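You operate a simulated robot arm through the tools that you are given. There is no shell and no other tool.

You are at the controls of a simulated robot arm. One attempt, no reset.

## Task
Pug one log of clay and lay it on the carry board.
Fine: mill knob back at STOP, outlet cover shut again, no fault. Where these are worked on the way, their far stop is far enough and under half their travel is too little: outlet cover.

The check looks at the end state, three seconds after you hand in, the way a careful person would. Anything else that was tipped, shoved, dropped, spilled or broken makes it a failure. Lids that push on must go on centred and level and be pressed home; caps that screw on are set level and turned clockwise until they are tight.

## Robot
A 6-joint arm with a three-finger gripper, fixed in place. Base frame: the origin is at the foot of the arm, x ahead of it, y to its left, z up; the work surface is at about z = 0.8. Units: m, rad, N and s.
Its first joint turns from -2.897 to 2.897 rad. Payload 4.89 kg.
The tool frame sits at the grasp point between the pads (the TCP): z along the fingers, y along the line on which they close. The tips reach 0.03 m beyond it. The gripper opens to 0.164 m. The gripper's body begins 0.125 m behind the TCP.
Orientation is that of the tool frame in the base frame, as [roll, pitch, yaw] about the fixed x, y, z axes, in that order (R = Rz(yaw) Ry(pitch) Rx(roll)). With the fingers straight down and closing along the base's y, the tool's x points along the base's -x, its y along +y and its z along -z.

## Interface
- The arm moves only by the tool arm_command. Its argument "series" is a list of rows, each a list of 2 entries, a list of its own where there are three numbers: the shift along the base's x, y, z in m, then the turn, a rotation vector about the base's x, y, z in rad. In form: [[[tx, ty, tz], [ax, ay, az]], ...]. A call has 1 to 20 rows; each row shifts and turns the commanded pose from where the row before left it. "hand" is the finger opening in m, from 0 to 0.164, set as the call begins (left out, the last holds). A row lasts 0.2 s, in which the tool goes at most 0.05 m and 0.15 rad; a call with a longer step from one row to the next is refused whole, and so is a gripper value outside its range. A pose out of reach is approached as far as the arm can. The call stops where the force on the tool passes 90 N (or 10 N more than at its start, if that is more) or the arm is blocked; 0.2 s more then pass. The fingers move at their own pace (about 0.108 m/s each) and stop on an object; they squeeze with about 30 N. The grip force told is the motor's: it shows also when the fingers shut on nothing. Time passes only in rows, and 0.2 s behind the last, so rows that do not move let the fingers close. It gives the time, the measured TCP pose, the force on the tool (base axes), the opening and the grip force at its end, in the units of the frame above (readings bear some noise), with the torque about the TCP (base axes, N m) and any sound that the robot's microphone picked up.
- Cameras (640 x 400 px; columns grow to the right, rows downward): "scene" is fixed at [0.2191, -0.6499, 1.3938]; the picture's right is [0.08, -1.00, 0.00], its down [-0.68, -0.05, -0.73] and it looks along [0.73, 0.06, -0.68] (base axes); focal length 214 px, centre (320, 200). "wrist" rides on the gripper at [0.076, -0.002, -0.152] in the tool frame; the picture's right is [0.02, 1.00, 0.00], its down [-0.88, 0.02, -0.47] and it looks along [-0.47, 0.01, 0.88] (tool axes); focal length 247 px, centre (320, 200). There is no depth. A picture from a camera that has moved, and an enlarged one, comes with that camera's place and axes in the base frame and with its lens.
- camera(camera): a new picture of that camera. The clock stands still meanwhile.
- move_column(by): slides the trunk up (or, below 0, down) by that many m; the arm rides with it, the base frame stays. It gives what a move gives, with no picture.
- zoom(camera, box): a new picture of the part [left, top, right, bottom] of that camera's present view, enlarged. The clock stands still meanwhile.
- job_done(): hands the job in; it is judged then, once.

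Places have to be worked out from the pictures, the camera data and where the tool is seen. Open the gripper and draw the arm clear of the work before you hand the job in, unless the task says otherwise.

The tools are called after "Request:" as name(argument=value, ...) on one line, values as JSON. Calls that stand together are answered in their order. arm_command: Moves the arm, as the interface text tells. Its arguments: {"type":"object","properties":{"series":{"type":"array"},"hand":{"type":"number"}},"required":["series"]} The other tools are called the same way: move_column (by) slides the trunk up or down; camera (camera) takes a picture; zoom (camera, box) takes an enlarged picture of a part of a camera's view; job_done () hands the job in.

At the start:

```text
time_s: 0.0
tool_pos: [0.6773, 0.0569, 1.348]
tool_rot: [3.141, -0.001, 3.14]
force: [0.8, 0.0, 0.1]
torque: [-0.02, 0.03, 0.0]
grip_width: 0.1641
grip_force: 0.1
trunk travel left (down, up): [-0.175, 0.215]
```

scene: 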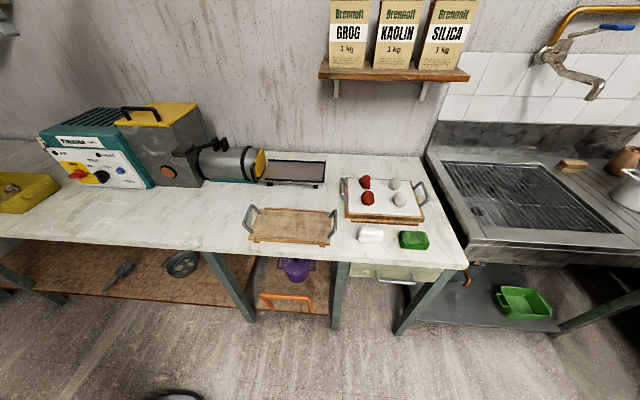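
wrist: 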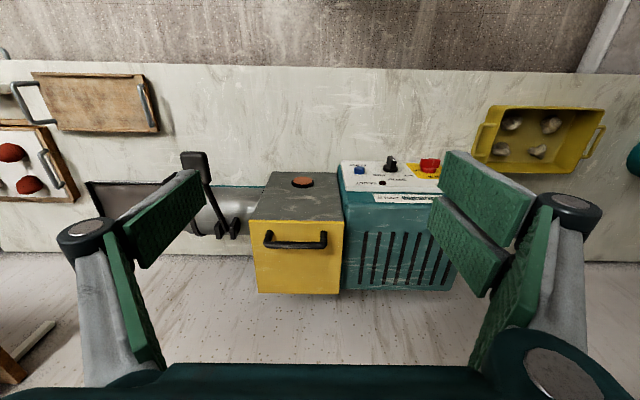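

I start by looking closely at the mill, the outlet, the trays and the clay in enlarged views.

Request:
zoom(camera="scene", box=[0, 80, 200, 220])

Request:
zoom(camera="scene", box=[160, 110, 360, 250])

Request:
zoom(camera="scene", box=[300, 140, 480, 260])

Request:
zoom(camera="wrist", box=[320, 130, 480, 230])

Request:
zoom(camera="wrist", box=[80, 130, 360, 300])

```text
2.86 times, centred on (100, 150) of scene
camera zoom: at [0.2191, -0.6499, 1.3938], right [0.08, -1.0, 0.0], down [-0.68, -0.05, -0.73], along [0.73, 0.06, -0.68], focal length 613 px, centre (949, 343)
```

zoom: 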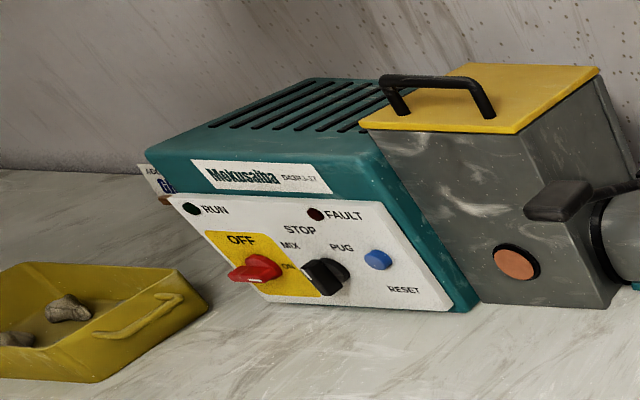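

```text
2.86 times, centred on (260, 180) of scene
camera zoom: at [0.2191, -0.6499, 1.3938], right [0.08, -1.0, 0.0], down [-0.68, -0.05, -0.73], along [0.73, 0.06, -0.68], focal length 613 px, centre (491, 257)
```

zoom: 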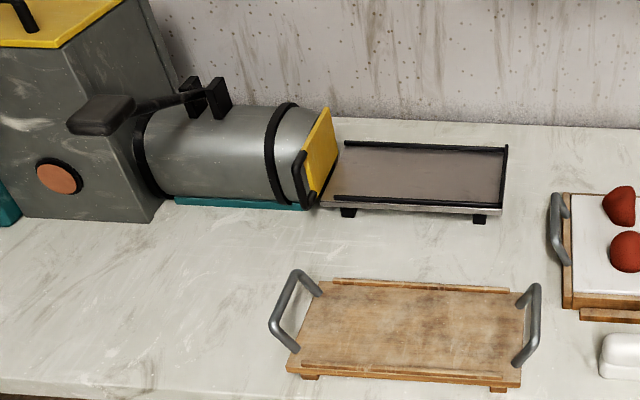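

```text
3.33 times, centred on (390, 200) of scene
camera zoom: at [0.2191, -0.6499, 1.3938], right [0.08, -1.0, 0.0], down [-0.68, -0.05, -0.73], along [0.73, 0.06, -0.68], focal length 715 px, centre (87, 200)
```

zoom: 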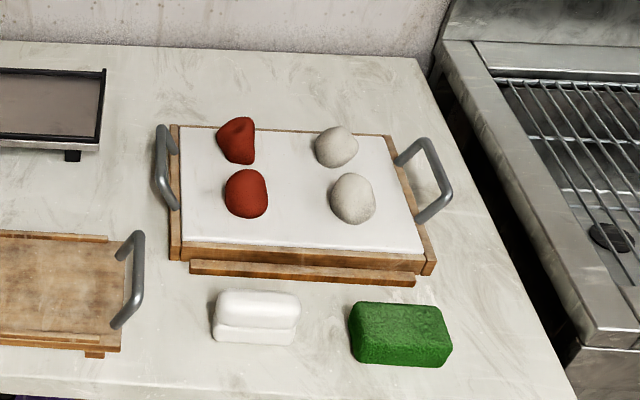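

```text
4.00 times, centred on (400, 180) of wrist
camera zoom: at [0.6008, 0.0564, 1.5015], right [-0.02, 1.0, 0.0], down [0.88, 0.02, 0.47], along [0.47, 0.01, -0.88], focal length 988 px, centre (0, 280)
```

zoom: 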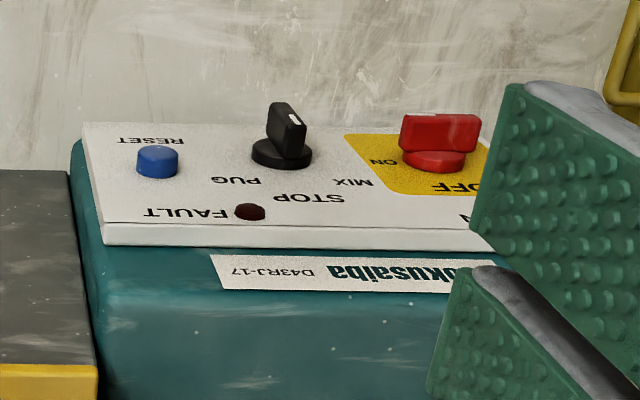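

```text
2.29 times, centred on (220, 215) of wrist
camera zoom: at [0.6008, 0.0564, 1.5015], right [-0.02, 1.0, 0.0], down [0.88, 0.02, 0.47], along [0.47, 0.01, -0.88], focal length 564 px, centre (549, 166)
```

zoom: 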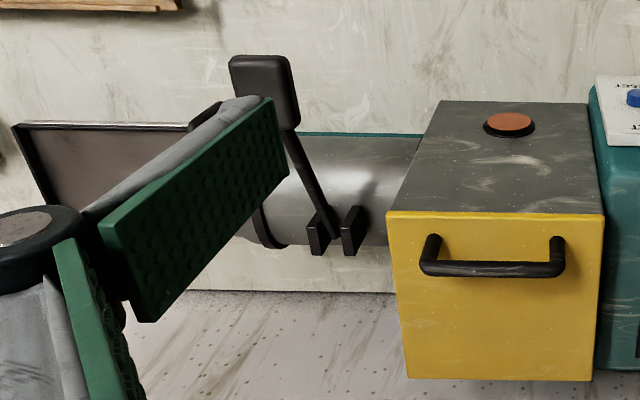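

The panel carries a red OFF/ON switch, a black STOP/MIX/PUG knob, a blue RESET and RUN/FAULT lamps. Triangulating the black knob puts it near (0.81, 0.24, 0.91). I move the wrist camera closer to the panel so I can read it.

Request:
arm_command(series=[[[-0.012, 0.03, -0.03], [0, 0, 0]], [[-0.012, 0.03, -0.03], [0, 0, 0]], [[-0.012, 0.03, -0.03], [0, 0, 0]], [[-0.012, 0.03, -0.03], [0, 0, 0]], [[-0.012, 0.03, -0.03], [0, 0, 0]], [[-0.012, 0.03, -0.03], [0, 0, 0]]], hand=0.164)

Request:
camera(camera="wrist")

Request:
zoom(camera="wrist", box=[200, 60, 440, 210])

```text
time_s: 1.4
tool_pos: [0.603, 0.2362, 1.1657]
tool_rot: [-3.141, 0.003, -3.141]
force: [-0.2, -1.7, 0.2]
torque: [0.11, -0.06, 0.03]
grip_width: 0.1642
grip_force: 0.1
trunk travel left (down, up): [-0.175, 0.215]
```

```text
taken
camera wrist: at [0.5274, 0.2362, 1.32], right [-0.02, 1.0, 0.0], down [0.88, 0.02, 0.47], along [0.47, 0.01, -0.88], focal length 247 px, centre (320, 200)
```

wrist: 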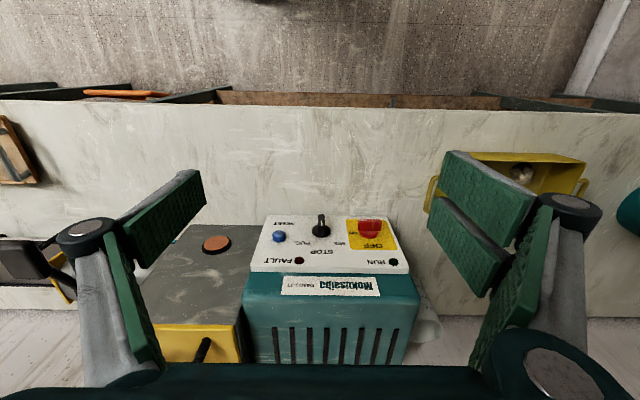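

```text
2.67 times, centred on (320, 135) of wrist
camera zoom: at [0.5274, 0.2362, 1.32], right [-0.02, 1.0, 0.0], down [0.88, 0.02, 0.47], along [0.47, 0.01, -0.88], focal length 659 px, centre (320, 373)
```

zoom: 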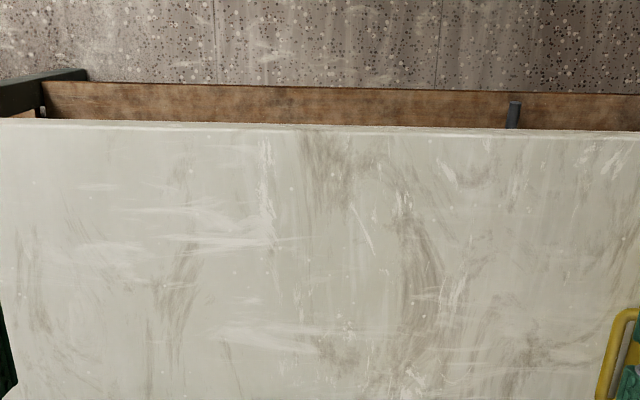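

The panel is now right in front of the wrist camera, so I zoom in on it for the knob pointers and labels.

Request:
zoom(camera="wrist", box=[240, 200, 420, 312])

Request:
zoom(camera="wrist", box=[300, 205, 400, 268])

Request:
zoom(camera="wrist", box=[120, 200, 280, 300])

Request:
camera(camera="scene")

Request:
zoom(camera="scene", box=[40, 140, 160, 215])

```text
3.56 times, centred on (330, 256) of wrist
camera zoom: at [0.5274, 0.2362, 1.32], right [-0.02, 1.0, 0.0], down [0.88, 0.02, 0.47], along [0.47, 0.01, -0.88], focal length 878 px, centre (284, 1)
```

zoom: 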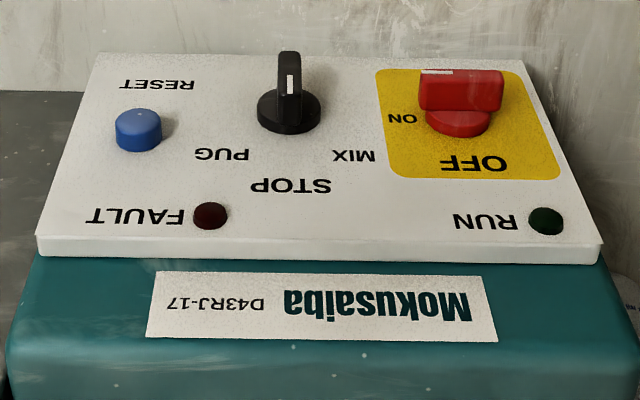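

```text
6.35 times, centred on (350, 236) of wrist
camera zoom: at [0.5274, 0.2362, 1.32], right [-0.02, 1.0, 0.0], down [0.88, 0.02, 0.47], along [0.47, 0.01, -0.88], focal length 1568 px, centre (130, -32)
```

zoom: 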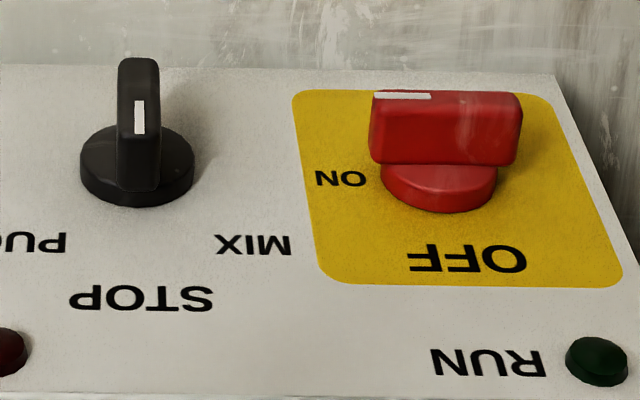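

```text
4.00 times, centred on (200, 250) of wrist
camera zoom: at [0.5274, 0.2362, 1.32], right [-0.02, 1.0, 0.0], down [0.88, 0.02, 0.47], along [0.47, 0.01, -0.88], focal length 988 px, centre (800, 0)
```

zoom: 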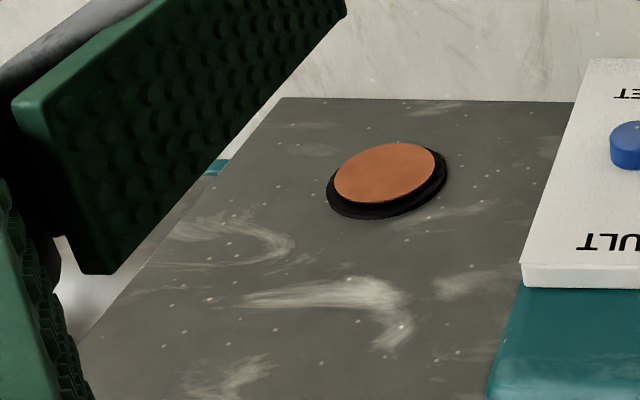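

```text
taken
```

scene: 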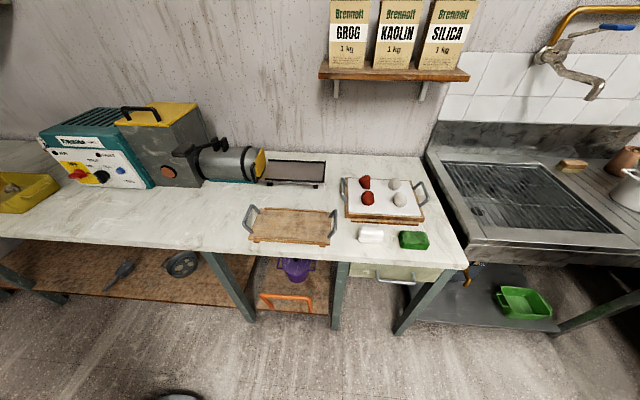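

```text
5.33 times, centred on (100, 178) of scene
camera zoom: at [0.2191, -0.6499, 1.3938], right [0.08, -1.0, 0.0], down [-0.68, -0.05, -0.73], along [0.73, 0.06, -0.68], focal length 1144 px, centre (1493, 320)
```

zoom: 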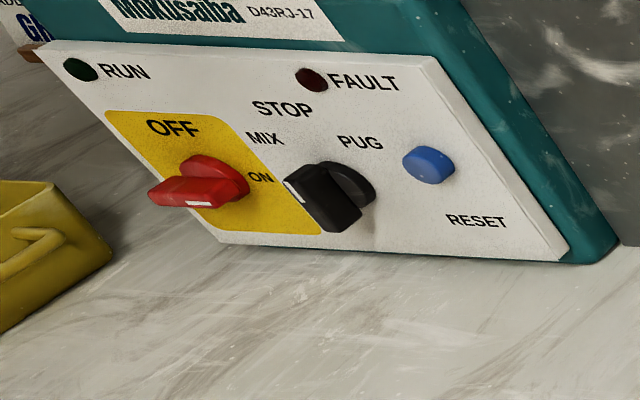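

The red isolator's mark points to ON and the black knob's mark points to STOP, with PUG on the -y side of it. The panel face is almost vertical at x≈0.838, and the black knob is centred near y≈0.2445, z≈0.90. Next I look over the barrel, outlet cover, receiving tray and boards.

Request:
arm_command(series=[[[0, -0.045, 0.02], [0, 0, 0]], [[0, -0.045, 0.02], [0, 0, 0]], [[0, -0.048, 0], [0, 0, 0]], [[0, -0.048, 0], [0, 0, 0]], [[0, -0.048, 0], [0, 0, 0]], [[0, -0.048, 0], [0, 0, 0]], [[0, -0.048, 0], [0, 0, 0]], [[0, -0.048, 0], [0, 0, 0]], [[0, -0.048, 0], [0, 0, 0]], [[0, -0.048, 0], [0, 0, 0]], [[0, -0.048, 0], [0, 0, 0]]])

Request:
camera(camera="wrist")

Request:
camera(camera="scene")

```text
time_s: 3.8
tool_pos: [0.6062, -0.2881, 1.209]
tool_rot: [3.141, 0.0, -3.141]
force: [0.2, 2.2, -0.5]
torque: [-0.23, -0.05, 0.0]
grip_width: 0.164
grip_force: 0.0
trunk travel left (down, up): [-0.175, 0.215]
```

```text
taken
camera wrist: at [0.5302, -0.2891, 1.3625], right [-0.02, 1.0, 0.0], down [0.88, 0.02, 0.47], along [0.47, 0.01, -0.88], focal length 247 px, centre (320, 200)
```

wrist: 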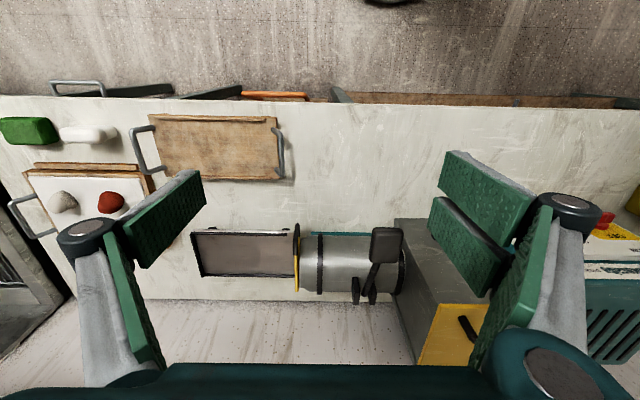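

```text
taken
```

scene: 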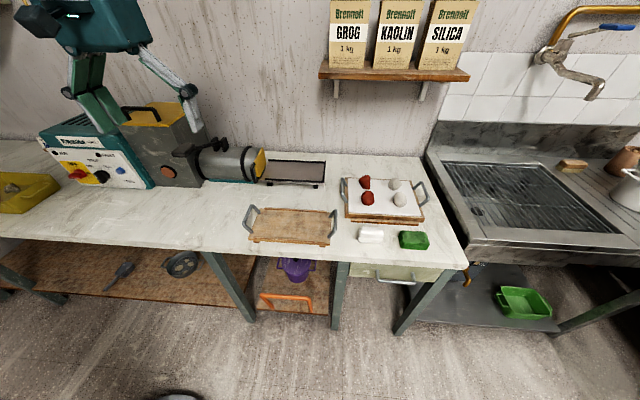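

The barrel, lever, cover and tray lie in the middle of the wrist view. I zoom in on them.

Request:
zoom(camera="wrist", box=[280, 215, 420, 310])

Request:
zoom(camera="wrist", box=[180, 215, 320, 310])

Request:
zoom(camera="wrist", box=[120, 100, 300, 212])

Request:
zoom(camera="scene", box=[170, 130, 290, 205])

Request:
zoom(camera="scene", box=[235, 140, 345, 255])

```text
4.21 times, centred on (350, 262) of wrist
camera zoom: at [0.5302, -0.2891, 1.3625], right [-0.02, 1.0, 0.0], down [0.88, 0.02, 0.47], along [0.47, 0.01, -0.88], focal length 1040 px, centre (194, -63)
```

zoom: 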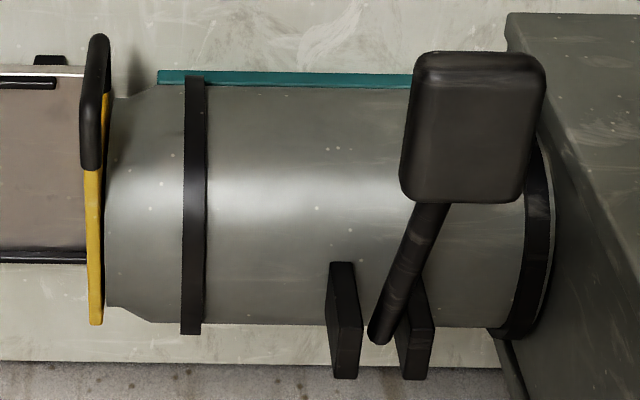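

```text
4.21 times, centred on (250, 262) of wrist
camera zoom: at [0.5302, -0.2891, 1.3625], right [-0.02, 1.0, 0.0], down [0.88, 0.02, 0.47], along [0.47, 0.01, -0.88], focal length 1040 px, centre (615, -63)
```

zoom: 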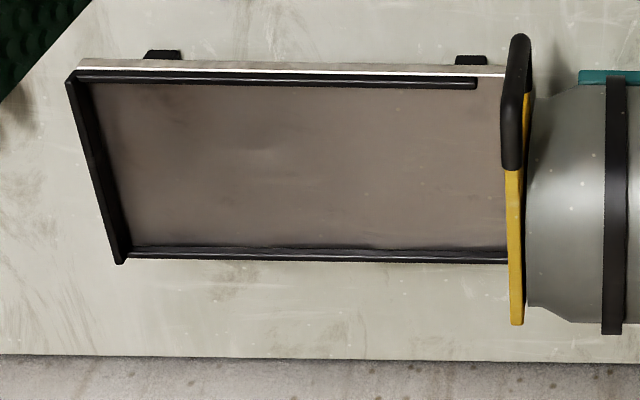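

```text
3.56 times, centred on (210, 156) of wrist
camera zoom: at [0.5302, -0.2891, 1.3625], right [-0.02, 1.0, 0.0], down [0.88, 0.02, 0.47], along [0.47, 0.01, -0.88], focal length 878 px, centre (711, 356)
```

zoom: 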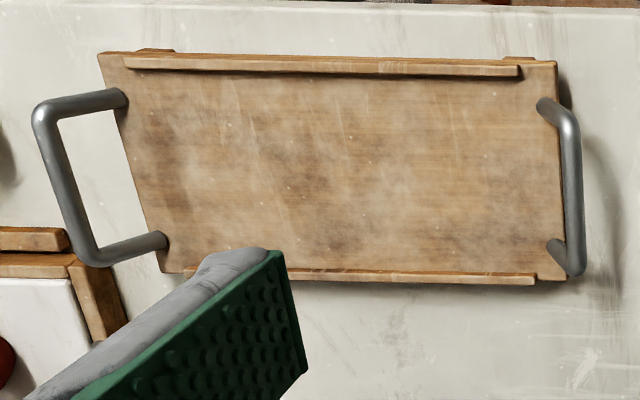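

```text
5.33 times, centred on (230, 168) of scene
camera zoom: at [0.2191, -0.6499, 1.3938], right [0.08, -1.0, 0.0], down [-0.68, -0.05, -0.73], along [0.73, 0.06, -0.68], focal length 1144 px, centre (800, 373)
```

zoom: 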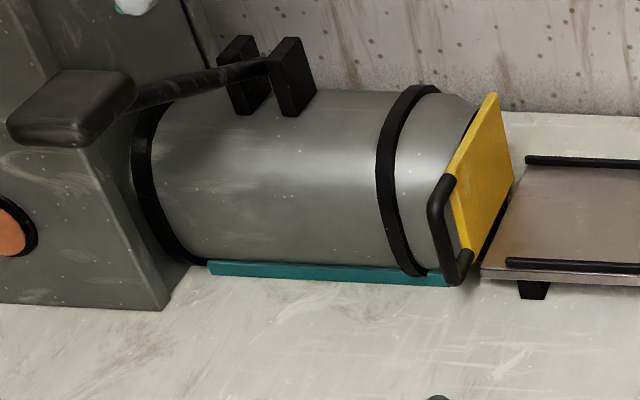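

```text
3.48 times, centred on (290, 198) of scene
camera zoom: at [0.2191, -0.6499, 1.3938], right [0.08, -1.0, 0.0], down [-0.68, -0.05, -0.73], along [0.73, 0.06, -0.68], focal length 746 px, centre (424, 209)
```

zoom: 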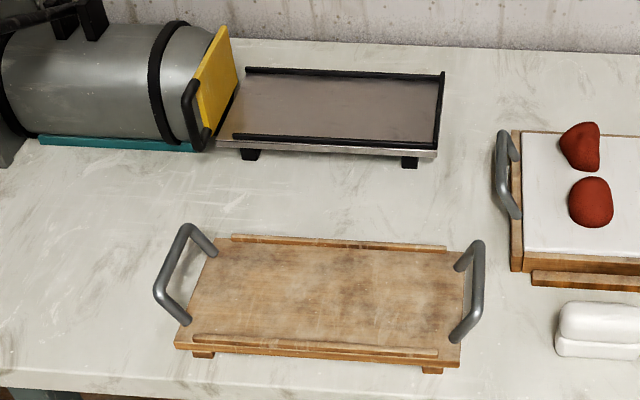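

The outlet cover is a yellow plate in the x–z plane at y≈-0.336, spanning x≈0.91–1.03 and z≈0.85–0.935. It has a vertical U-handle on its front edge at x≈0.88. The tray sits just beyond it at z≈0.845, x≈0.91–1.05. I turn the wrist camera to look at the cover from the -y side and find out how it moves.

Request:
arm_command(series=[[[0.0217, -0.02, -0.0125], [0, 0, 0.13]], [[0.0217, -0.02, -0.0125], [0, 0, 0.13]], [[0.0217, -0.02, -0.0125], [0, 0, 0.13]], [[0.0217, -0.02, -0.0125], [0, 0, 0.13]], [[0.0217, -0.02, -0.0125], [0, 0, 0.13]], [[0.0217, -0.02, -0.0125], [0, 0, 0.13]], [[0.0217, -0.02, -0.0125], [0, 0, 0.13]], [[0.0217, -0.02, -0.0125], [0, 0, 0.13]]])

Request:
camera(camera="wrist")

```text
time_s: 5.6
tool_pos: [0.7748, -0.4437, 1.1076]
tool_rot: [3.141, -0.001, -2.101]
force: [-0.8, 0.6, 1.2]
torque: [-0.17, -0.17, -0.01]
grip_width: 0.164
grip_force: 0.0
trunk travel left (down, up): [-0.175, 0.215]
```

```text
taken
camera wrist: at [0.7385, -0.5106, 1.2606], right [-0.87, 0.49, 0.0], down [0.43, 0.77, 0.47], along [0.23, 0.41, -0.88], focal length 247 px, centre (320, 200)
```

wrist: 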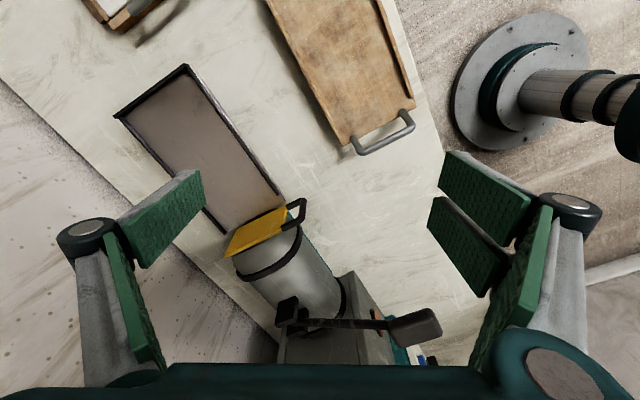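

The cover, its handle and the lever are in view. I zoom in on each.

Request:
zoom(camera="wrist", box=[210, 180, 330, 255])

Request:
zoom(camera="wrist", box=[260, 220, 450, 340])

Request:
zoom(camera="wrist", box=[100, 50, 300, 200])

```text
5.33 times, centred on (270, 218) of wrist
camera zoom: at [0.7385, -0.5106, 1.2606], right [-0.87, 0.49, 0.0], down [0.43, 0.77, 0.47], along [0.23, 0.41, -0.88], focal length 1317 px, centre (587, 107)
```

zoom: 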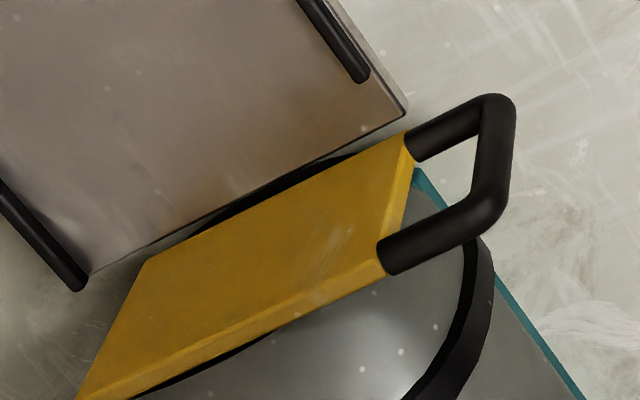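

```text
3.33 times, centred on (355, 280) of wrist
camera zoom: at [0.7385, -0.5106, 1.2606], right [-0.87, 0.49, 0.0], down [0.43, 0.77, 0.47], along [0.23, 0.41, -0.88], focal length 823 px, centre (203, -67)
```

zoom: 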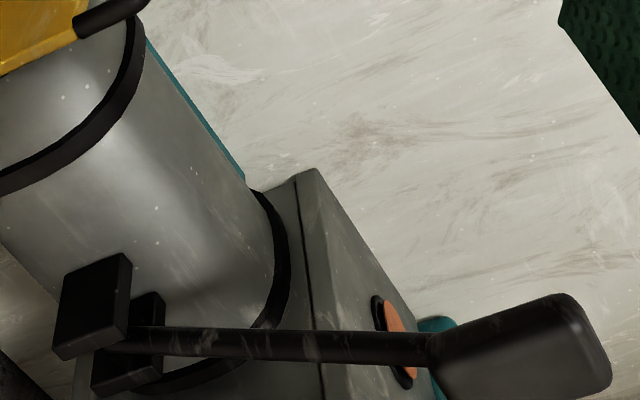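

```text
2.67 times, centred on (200, 125) of wrist
camera zoom: at [0.7385, -0.5106, 1.2606], right [-0.87, 0.49, 0.0], down [0.43, 0.77, 0.47], along [0.23, 0.41, -0.88], focal length 659 px, centre (640, 400)
```

zoom: 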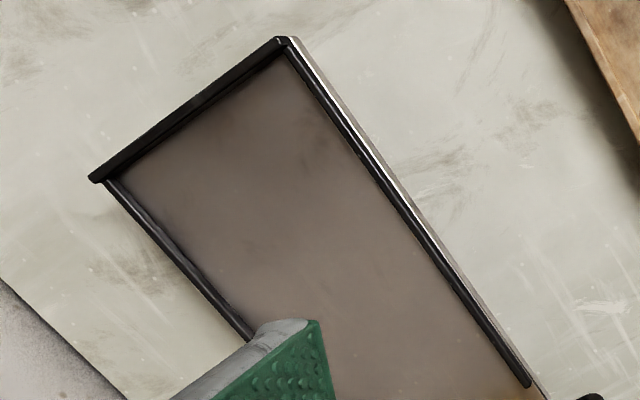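

The handle lies in the plane of the plate, so this looks like a slide gate pulled straight toward the robot (-x). Before starting anything I check the reach for the later log pick-up: the tray centre is about (0.98, -0.45), so I hover there with the fingers closing along x.

Request:
arm_command(series=[[[0.033, 0, 0], [0, 0, 0.106]], [[0.033, 0, 0], [0, 0, 0.106]], [[0.033, 0, 0], [0, 0, 0.106]], [[0.033, 0, 0], [0, 0, 0.106]], [[0.033, 0, 0], [0, 0, 0.106]], [[0.033, 0, 0], [0, 0, 0]], [[0, 0, 0], [0, 0, 0]]])

Request:
camera(camera="scene")

Request:
camera(camera="wrist")

```text
time_s: 7.2
tool_pos: [0.9762, -0.4452, 1.1081]
tool_rot: [-3.141, -0.001, -1.573]
force: [0.6, -2.0, -0.3]
torque: [-0.01, 0.08, -0.01]
grip_width: 0.1638
grip_force: 0.2
trunk travel left (down, up): [-0.175, 0.215]
```

```text
taken
```

scene: 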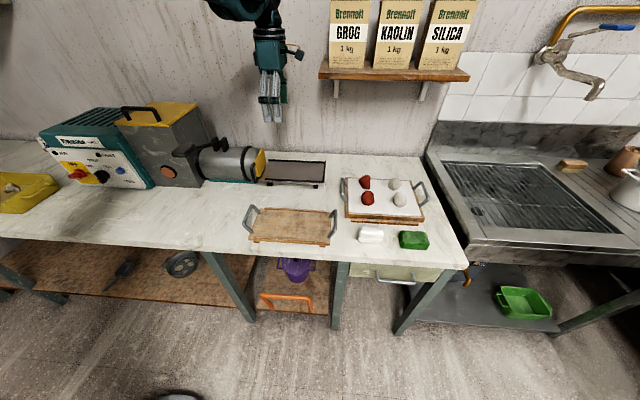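

```text
taken
camera wrist: at [0.9779, -0.5213, 1.2608], right [-1.0, -0.02, 0.0], down [-0.02, 0.88, 0.47], along [-0.01, 0.47, -0.88], focal length 247 px, centre (320, 200)
```

wrist: 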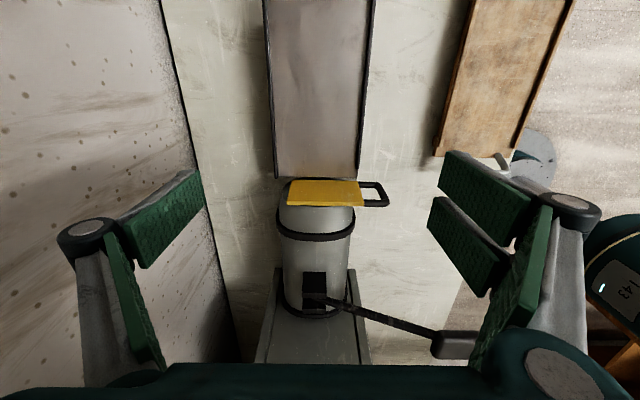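

It reached (0.976, -0.445) with the tool down at z=1.11, so I now check the same spot lower, still clear of the tray.

Request:
arm_command(series=[[[0, 0, -0.04], [0, 0, 0]], [[0, 0, -0.04], [0, 0, 0]], [[0, 0, -0.04], [0, 0, 0]], [[0, 0, -0.04], [0, 0, 0]], [[0, 0, 0], [0, 0, 0]]])

Request:
camera(camera="wrist")

Request:
zoom(camera="wrist", box=[200, 60, 440, 210])

```text
time_s: 8.4
tool_pos: [0.9759, -0.4444, 0.9448]
tool_rot: [3.14, -0.001, -1.574]
force: [0.3, -0.7, 0.1]
torque: [0.02, 0.04, 0.02]
grip_width: 0.164
grip_force: 0.0
trunk travel left (down, up): [-0.175, 0.215]
```

```text
taken
camera wrist: at [0.9796, -0.5197, 1.0988], right [-1.0, -0.02, 0.0], down [-0.02, 0.88, 0.47], along [-0.01, 0.47, -0.88], focal length 247 px, centre (320, 200)
```

wrist: 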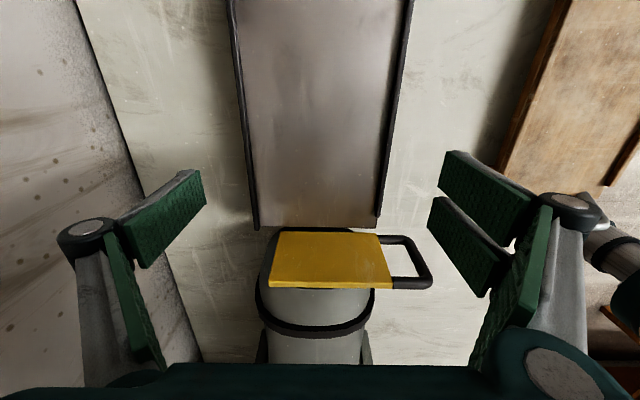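

```text
2.67 times, centred on (320, 135) of wrist
camera zoom: at [0.9796, -0.5197, 1.0988], right [-1.0, -0.02, 0.0], down [-0.02, 0.88, 0.47], along [-0.01, 0.47, -0.88], focal length 659 px, centre (320, 373)
```

zoom: 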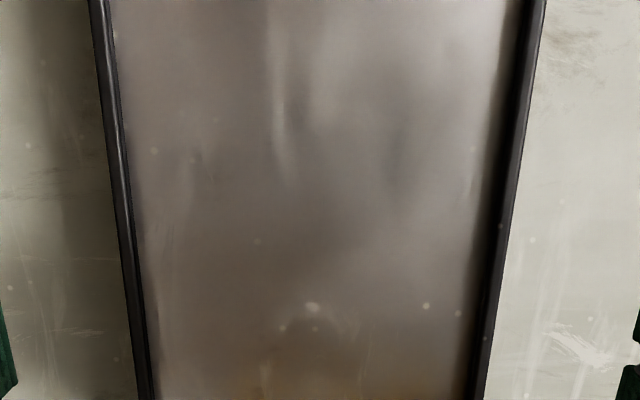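

Reach at z=0.945 is fine. This view shows the handle well, so I zoom in to locate its bar precisely.

Request:
zoom(camera="wrist", box=[250, 210, 450, 335])

Request:
zoom(camera="scene", box=[235, 135, 295, 190])

```text
3.20 times, centred on (350, 272) of wrist
camera zoom: at [0.9796, -0.5197, 1.0988], right [-1.0, -0.02, 0.0], down [-0.02, 0.88, 0.47], along [-0.01, 0.47, -0.88], focal length 790 px, centre (224, -32)
```

zoom: 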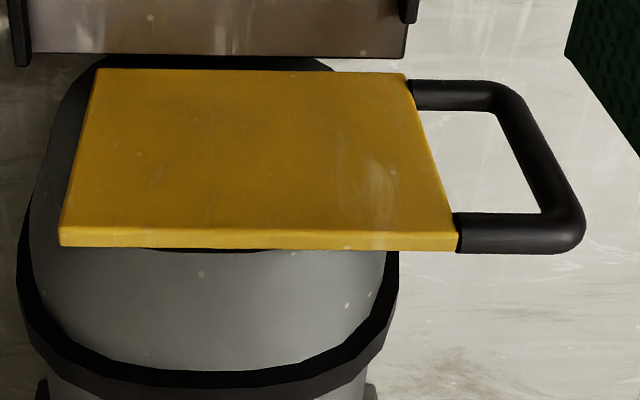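

```text
7.27 times, centred on (265, 162) of scene
camera zoom: at [0.2191, -0.6499, 1.3938], right [0.08, -1.0, 0.0], down [-0.68, -0.05, -0.73], along [0.73, 0.06, -0.68], focal length 1560 px, centre (720, 473)
```

zoom: 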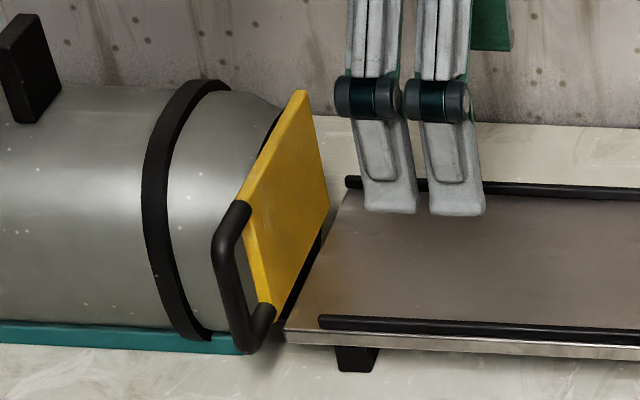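

From this view the plate spans x 0.906–1.024 and z 0.85–0.93, and the handle bar is vertical at about (0.870, -0.338), z 0.857–0.924. I rise, turn back to closing along y with the fingers partly shut, and stop above the handle.

Request:
arm_command(series=[[[0, 0, 0.04], [0, 0, 0]], [[0, 0, 0.04], [0, 0, 0]], [[0, 0, 0.04], [0, 0, 0]], [[0, 0, 0.03], [0, 0, 0]], [[-0.0096, 0.0096, 0], [0, 0, -0.1425]], [[-0.0096, 0.0096, 0], [0, 0, -0.1425]], [[-0.0096, 0.0096, 0], [0, 0, -0.1425]], [[-0.0096, 0.0096, 0], [0, 0, -0.1425]], [[-0.0096, 0.0096, 0], [0, 0, -0.1425]], [[-0.0096, 0.0096, 0], [0, 0, -0.1425]], [[-0.0096, 0.0096, 0], [0, 0, -0.1425]], [[-0.0096, 0.0096, 0], [0, 0, -0.1425]], [[-0.0096, 0.0096, 0], [0, 0, -0.1425]], [[-0.0096, 0.0096, 0], [0, 0, -0.1425]], [[-0.0096, 0.0096, 0], [0, 0, -0.1425]], [[0, 0, 0], [0, 0, 0]]], hand=0.07)

Request:
camera(camera="wrist")

Request:
camera(camera="scene")

```text
time_s: 11.8
tool_pos: [0.8689, -0.339, 1.0999]
tool_rot: [-3.141, 0.0, -3.14]
force: [1.1, -0.3, 0.9]
torque: [-0.02, -0.04, 0.0]
grip_width: 0.0698
grip_force: 0.0
trunk travel left (down, up): [-0.175, 0.215]
```

```text
taken
camera wrist: at [0.7934, -0.3403, 1.2524], right [-0.02, 1.0, 0.0], down [0.88, 0.02, 0.47], along [0.47, 0.01, -0.88], focal length 247 px, centre (320, 200)
```

wrist: 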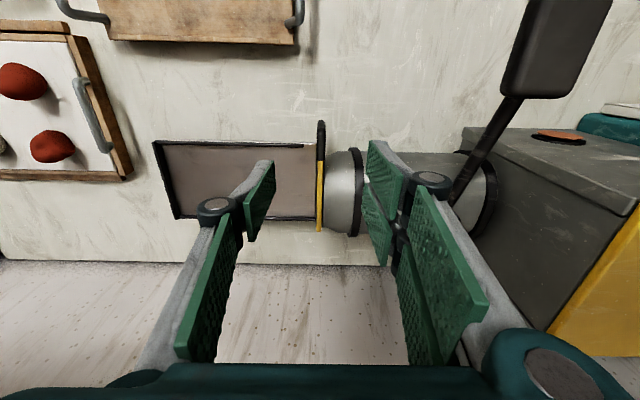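

```text
taken
```

scene: 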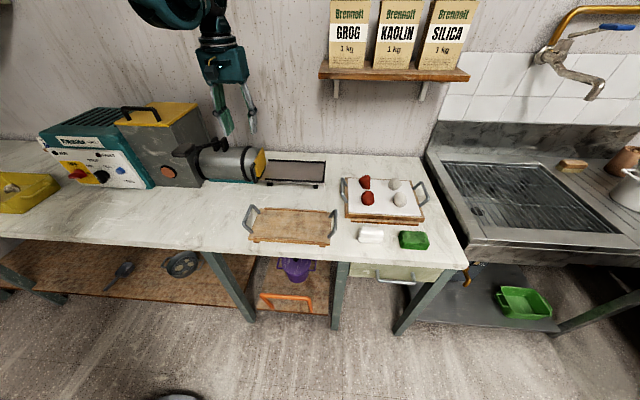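

The handle sits centred between the fingers, so I descend straight down over it.

Request:
arm_command(series=[[[0, 0, -0.04], [0, 0, 0]], [[0, 0, -0.04], [0, 0, 0]], [[0, 0, -0.04], [0, 0, 0]], [[0, 0, -0.03], [0, 0, 0]], [[0, 0, -0.025], [0, 0, 0]], [[0, 0, -0.02], [0, 0, 0]], [[0, 0, 0], [0, 0, 0]]])

Request:
camera(camera="wrist")

Request:
zoom(camera="scene", box=[190, 100, 310, 200])

```text
time_s: 13.4
tool_pos: [0.8701, -0.3382, 0.9037]
tool_rot: [3.142, 0.0, -3.139]
force: [0.0, 0.3, -0.8]
torque: [0.02, 0.04, -0.03]
grip_width: 0.07
grip_force: 0.1
trunk travel left (down, up): [-0.175, 0.215]
```

```text
taken
camera wrist: at [0.7943, -0.3388, 1.0566], right [-0.02, 1.0, 0.0], down [0.88, 0.02, 0.47], along [0.47, 0.01, -0.88], focal length 247 px, centre (320, 200)
```

wrist: 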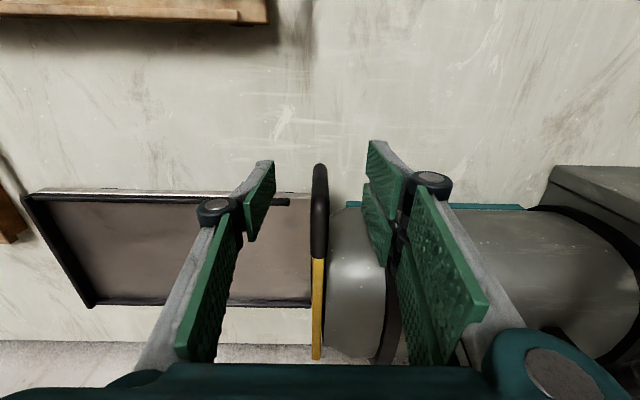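

```text
4.00 times, centred on (250, 150) of scene
camera zoom: at [0.2191, -0.6499, 1.3938], right [0.08, -1.0, 0.0], down [-0.68, -0.05, -0.73], along [0.73, 0.06, -0.68], focal length 858 px, centre (600, 400)
```

zoom: 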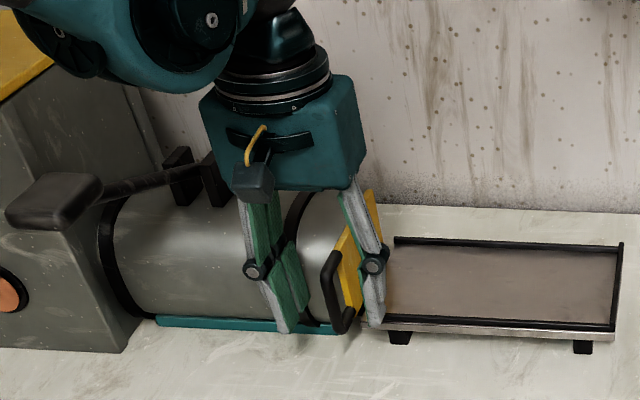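

The handle bar is between the pads with no contact yet. I close on it.

Request:
arm_command(series=[[[0, 0, 0], [0, 0, 0]], [[0, 0, 0], [0, 0, 0]], [[0, 0, 0], [0, 0, 0]], [[0, 0, 0], [0, 0, 0]]], hand=0.0)

```text
time_s: 14.4
tool_pos: [0.8698, -0.3386, 0.9038]
tool_rot: [3.142, -0.001, -3.141]
force: [-2.9, -3.9, -2.6]
torque: [-1.0, 0.4, 0.35]
grip_width: 0.0099
grip_force: 44.9
trunk travel left (down, up): [-0.175, 0.215]
```

The fingers closed on a 10 mm bar with little side force. I pull gently toward -x and watch the force.

Request:
arm_command(series=[[[-0.005, 0, 0], [0, 0, 0]], [[-0.01, 0, 0], [0, 0, 0]], [[-0.01, 0, 0], [0, 0, 0]]])

Request:
zoom(camera="scene", box=[190, 100, 310, 200])

```text
time_s: 15.2
tool_pos: [0.8448, -0.3379, 0.9035]
tool_rot: [3.14, 0.001, -3.137]
force: [0.0, 5.5, -3.1]
torque: [-0.85, 0.16, 0.46]
grip_width: 0.0102
grip_force: 44.5
trunk travel left (down, up): [-0.175, 0.215]
```

```text
4.00 times, centred on (250, 150) of scene
camera zoom: at [0.2191, -0.6499, 1.3938], right [0.08, -1.0, 0.0], down [-0.68, -0.05, -0.73], along [0.73, 0.06, -0.68], focal length 858 px, centre (600, 400)
```

zoom: 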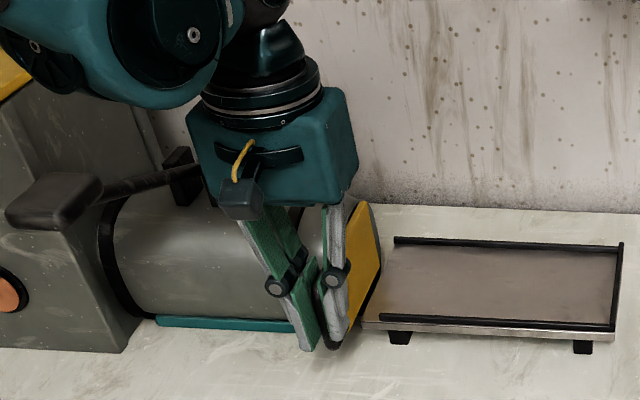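

The cover slides freely toward the robot. I keep pulling until it stops.

Request:
arm_command(series=[[[-0.015, 0, 0], [0, 0, 0]], [[-0.015, 0, 0], [0, 0, 0]], [[-0.015, 0, 0], [0, 0, 0]], [[-0.01, 0, 0], [0, 0, 0]], [[-0.01, 0, 0], [0, 0, 0]]])

Request:
zoom(camera="scene", box=[190, 100, 310, 200])

```text
time_s: 16.4
tool_pos: [0.7827, -0.3375, 0.9031]
tool_rot: [-3.141, 0.001, -3.139]
force: [28.3, 21.4, -11.5]
torque: [-1.62, -0.13, 0.58]
grip_width: 0.0101
grip_force: 45.0
trunk travel left (down, up): [-0.175, 0.215]
```

```text
4.00 times, centred on (250, 150) of scene
camera zoom: at [0.2191, -0.6499, 1.3938], right [0.08, -1.0, 0.0], down [-0.68, -0.05, -0.73], along [0.73, 0.06, -0.68], focal length 858 px, centre (600, 400)
```

zoom: 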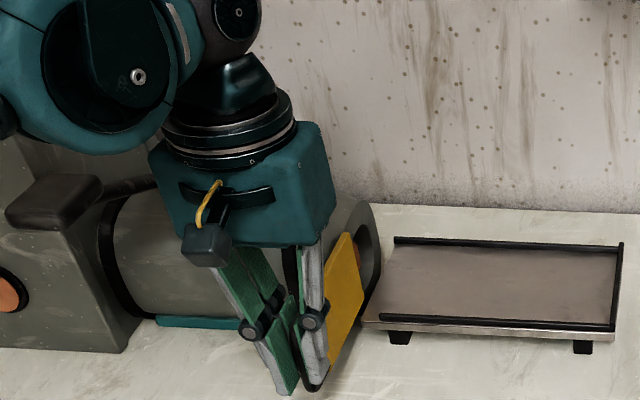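

At about 0.087 m of pull the force has risen to 28 N and terracotta clay shows in the outlet. I pull a little more to check whether this is the far stop.

Request:
arm_command(series=[[[-0.008, 0, 0], [0, 0, 0]], [[-0.008, 0, 0], [0, 0, 0]]])

Request:
zoom(camera="scene", box=[190, 100, 310, 200])

Request:
camera(camera="wrist")

```text
time_s: 16.8
tool_pos: [0.7827, -0.3385, 0.9028]
tool_rot: [-3.14, 0.012, -3.135]
force: [25.0, 5.6, -17.2]
torque: [-1.49, -1.3, 0.45]
grip_width: 0.0102
grip_force: 45.4
trunk travel left (down, up): [-0.175, 0.215]
stopped in row 2: the force on the tool passed its limit at 105 N (the readings are from after the stop); the commanded pose is now the measured one
```

```text
4.00 times, centred on (250, 150) of scene
camera zoom: at [0.2191, -0.6499, 1.3938], right [0.08, -1.0, 0.0], down [-0.68, -0.05, -0.73], along [0.73, 0.06, -0.68], focal length 858 px, centre (600, 400)
```

zoom: 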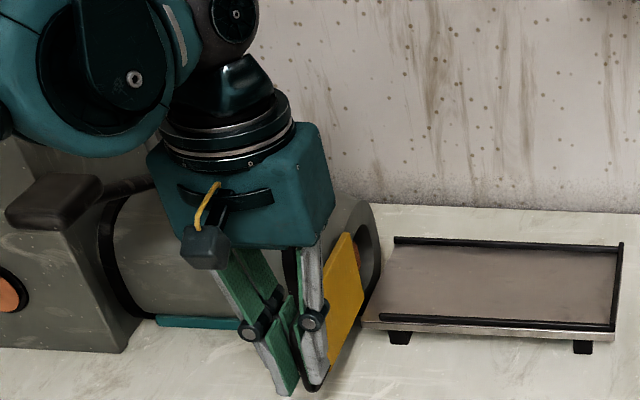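

```text
taken
camera wrist: at [0.7055, -0.3393, 1.0561], right [-0.03, 1.0, 0.0], down [0.88, 0.02, 0.48], along [0.48, 0.01, -0.88], focal length 247 px, centre (320, 200)
```

wrist: 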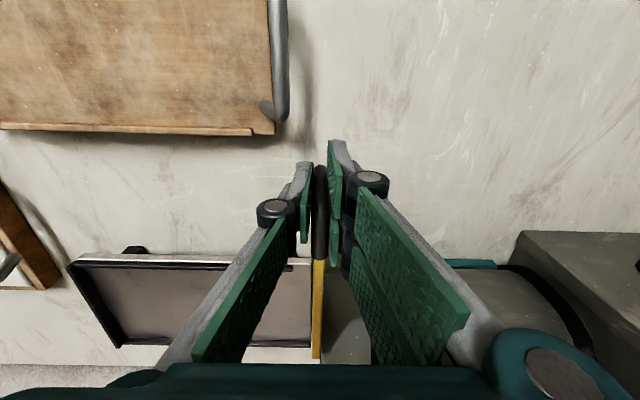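

It's a hard stop at about 0.087 m of travel, so the cover is fully open. I release the handle and rise.

Request:
arm_command(series=[[[0, 0, 0], [0, 0, 0]], [[0, 0, 0], [0, 0, 0]], [[0, 0, 0.03], [0, 0, 0]], [[0, 0, 0.04], [0, 0, 0]], [[-0.02, 0, 0.045], [0, 0, 0]], [[-0.03, 0, 0.035], [0, 0, 0]], [[-0.04, 0, 0.02], [0, 0, 0]], [[0, 0, 0], [0, 0, 0]]], hand=0.06)

Request:
zoom(camera="scene", box=[160, 110, 360, 250])

Request:
camera(camera="wrist")

Request:
zoom(camera="scene", box=[235, 140, 295, 195])

```text
time_s: 18.6
tool_pos: [0.691, -0.3398, 1.0761]
tool_rot: [3.142, 0.01, -3.136]
force: [0.0, 0.2, 0.4]
torque: [-0.08, -0.12, -0.01]
grip_width: 0.0603
grip_force: 0.1
trunk travel left (down, up): [-0.175, 0.215]
```

```text
2.86 times, centred on (260, 180) of scene
camera zoom: at [0.2191, -0.6499, 1.3938], right [0.08, -1.0, 0.0], down [-0.68, -0.05, -0.73], along [0.73, 0.06, -0.68], focal length 613 px, centre (491, 257)
```

zoom: 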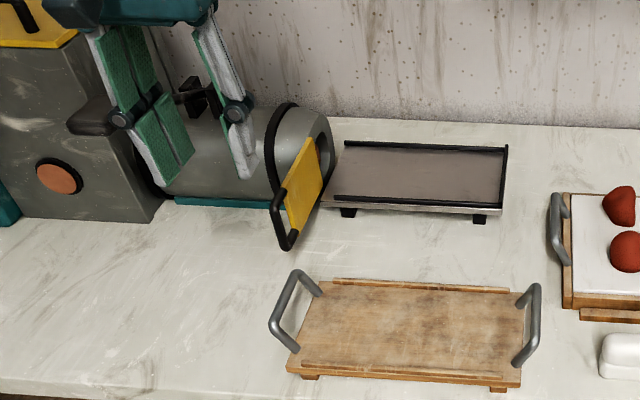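

```text
taken
camera wrist: at [0.6136, -0.3413, 1.228], right [-0.03, 1.0, 0.0], down [0.88, 0.02, 0.48], along [0.48, 0.01, -0.88], focal length 247 px, centre (320, 200)
```

wrist: 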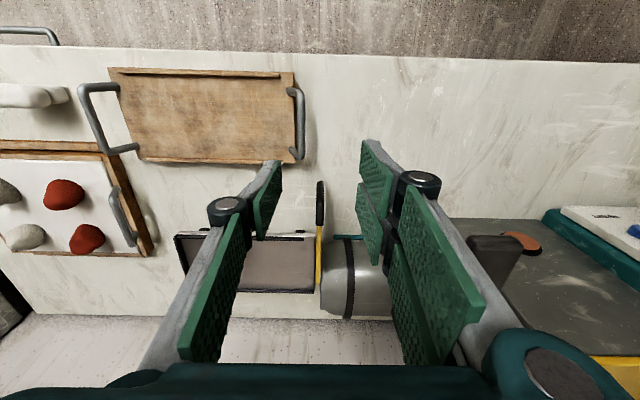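

```text
7.27 times, centred on (265, 168) of scene
camera zoom: at [0.2191, -0.6499, 1.3938], right [0.08, -1.0, 0.0], down [-0.68, -0.05, -0.73], along [0.73, 0.06, -0.68], focal length 1560 px, centre (720, 436)
```

zoom: 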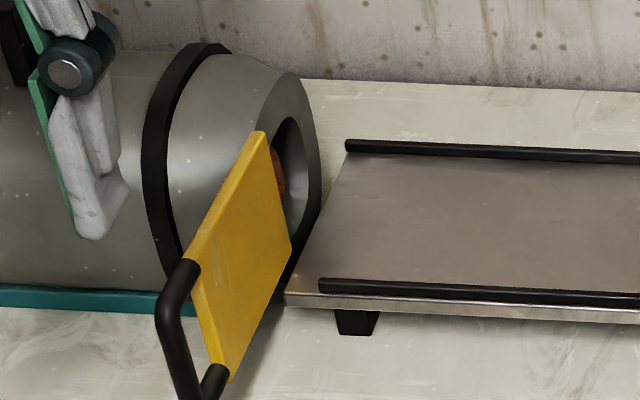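

The cover is open and clay is visible in the outlet. Now I go to the panel, tilting the tool 45° forward so the fingers can straddle the black knob's bar without the camera coming near the table.

Request:
arm_command(series=[[[-0.02, 0.04, 0.005], [0, 0, 0]], [[-0.02, 0.04, 0], [0, 0, 0]], [[-0.015, 0.045, 0], [0, 0, 0]], [[-0.015, 0.045, 0], [0, 0, 0]], [[0, 0.048, 0], [0, 0, 0]], [[0, 0.048, 0], [0, 0, 0]], [[0, 0.048, 0], [0, 0, 0]], [[0, 0.048, 0], [0, 0, 0]], [[0, 0.048, 0], [0, 0, 0]], [[0, 0.048, 0], [0, 0, 0]], [[0, 0.048, 0], [0, 0, 0]], [[0, 0.048, 0], [0, 0, 0]], [[0, 0.03, 0], [0, 0, 0]], [[0.01, 0, -0.02], [0, -0.131, 0]], [[0.01, 0, -0.02], [0, -0.131, 0]], [[0.01, 0, -0.02], [0, -0.131, 0]], [[0.01, 0, -0.02], [0, -0.131, 0]], [[0.01, 0, -0.02], [0, -0.131, 0]], [[0.01, 0, -0.02], [0, -0.131, 0]], [[0, 0, 0], [0, 0, 0]]], hand=0.06)

Request:
camera(camera="wrist")

Request:
camera(camera="scene")

```text
time_s: 22.8
tool_pos: [0.6799, 0.2449, 0.9613]
tool_rot: [-3.135, 0.797, -3.135]
force: [-0.7, 0.2, -0.5]
torque: [0.01, -0.01, 0.01]
grip_width: 0.06
grip_force: 0.0
trunk travel left (down, up): [-0.175, 0.215]
```

```text
taken
camera wrist: at [0.5187, 0.2439, 1.0136], right [-0.02, 1.0, -0.02], down [0.28, 0.02, 0.96], along [0.96, 0.01, -0.28], focal length 247 px, centre (320, 200)
```

wrist: 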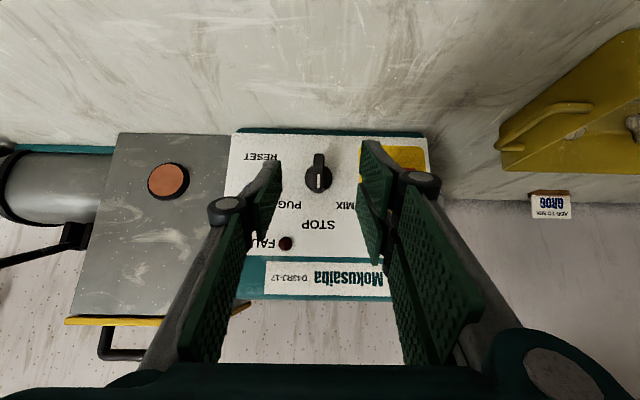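

```text
taken
```

scene: 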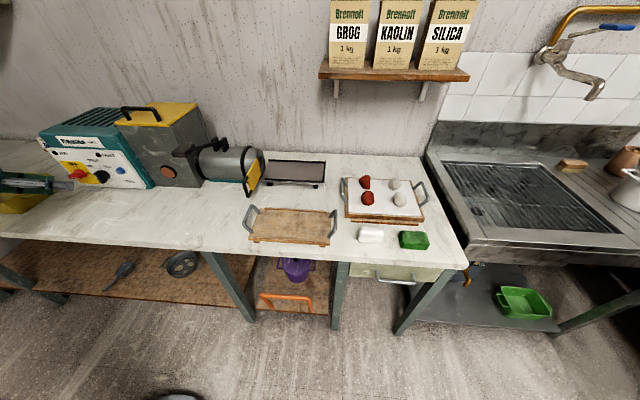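

There is a card left of the mill, so I zoom in to read it, and on the knob to refine its position.

Request:
zoom(camera="wrist", box=[510, 180, 590, 230])

Request:
zoom(camera="wrist", box=[260, 125, 400, 212])

Request:
zoom(camera="scene", box=[40, 140, 160, 215])

Request:
zoom(camera="scene", box=[20, 130, 80, 170])

```text
8.00 times, centred on (550, 205) of wrist
camera zoom: at [0.5187, 0.2439, 1.0136], right [-0.02, 1.0, -0.02], down [0.28, 0.02, 0.96], along [0.96, 0.01, -0.28], focal length 1976 px, centre (-1520, 160)
```

zoom: 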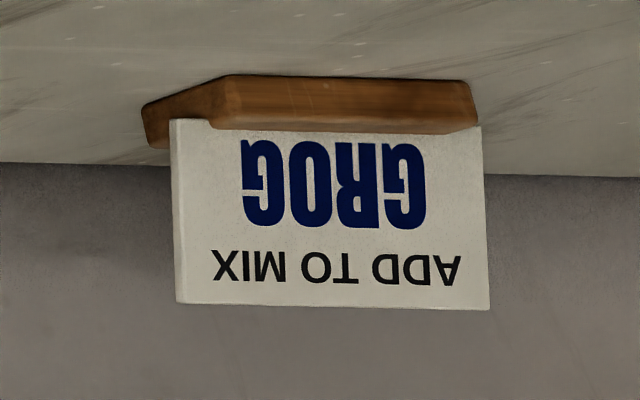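

```text
4.57 times, centred on (330, 168) of wrist
camera zoom: at [0.5187, 0.2439, 1.0136], right [-0.02, 1.0, -0.02], down [0.28, 0.02, 0.96], along [0.96, 0.01, -0.28], focal length 1129 px, centre (274, 344)
```

zoom: 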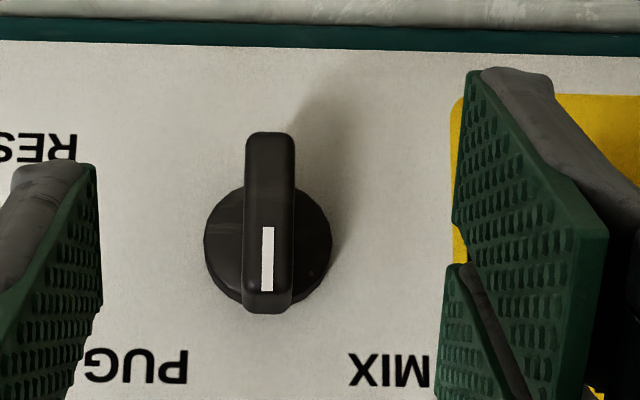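

```text
5.33 times, centred on (100, 178) of scene
camera zoom: at [0.2191, -0.6499, 1.3938], right [0.08, -1.0, 0.0], down [-0.68, -0.05, -0.73], along [0.73, 0.06, -0.68], focal length 1144 px, centre (1493, 320)
```

zoom: 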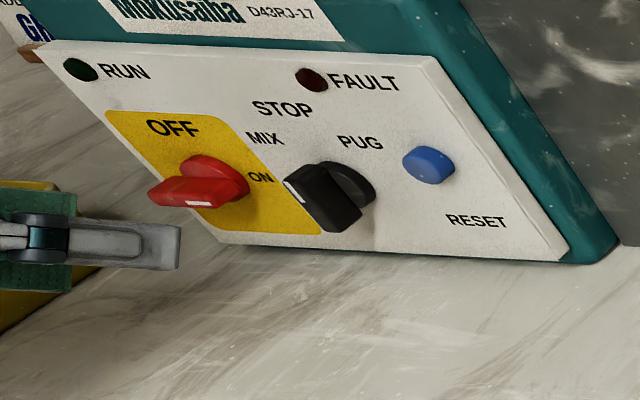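

```text
10.00 times, centred on (50, 150) of scene
camera zoom: at [0.2191, -0.6499, 1.3938], right [0.08, -1.0, 0.0], down [-0.68, -0.05, -0.73], along [0.73, 0.06, -0.68], focal length 2145 px, centre (3020, 700)
```

zoom: 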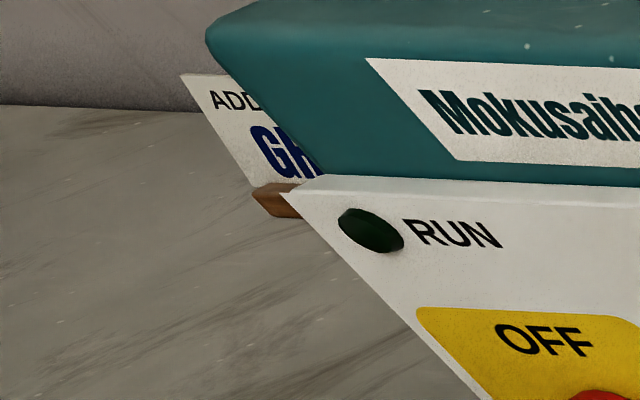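

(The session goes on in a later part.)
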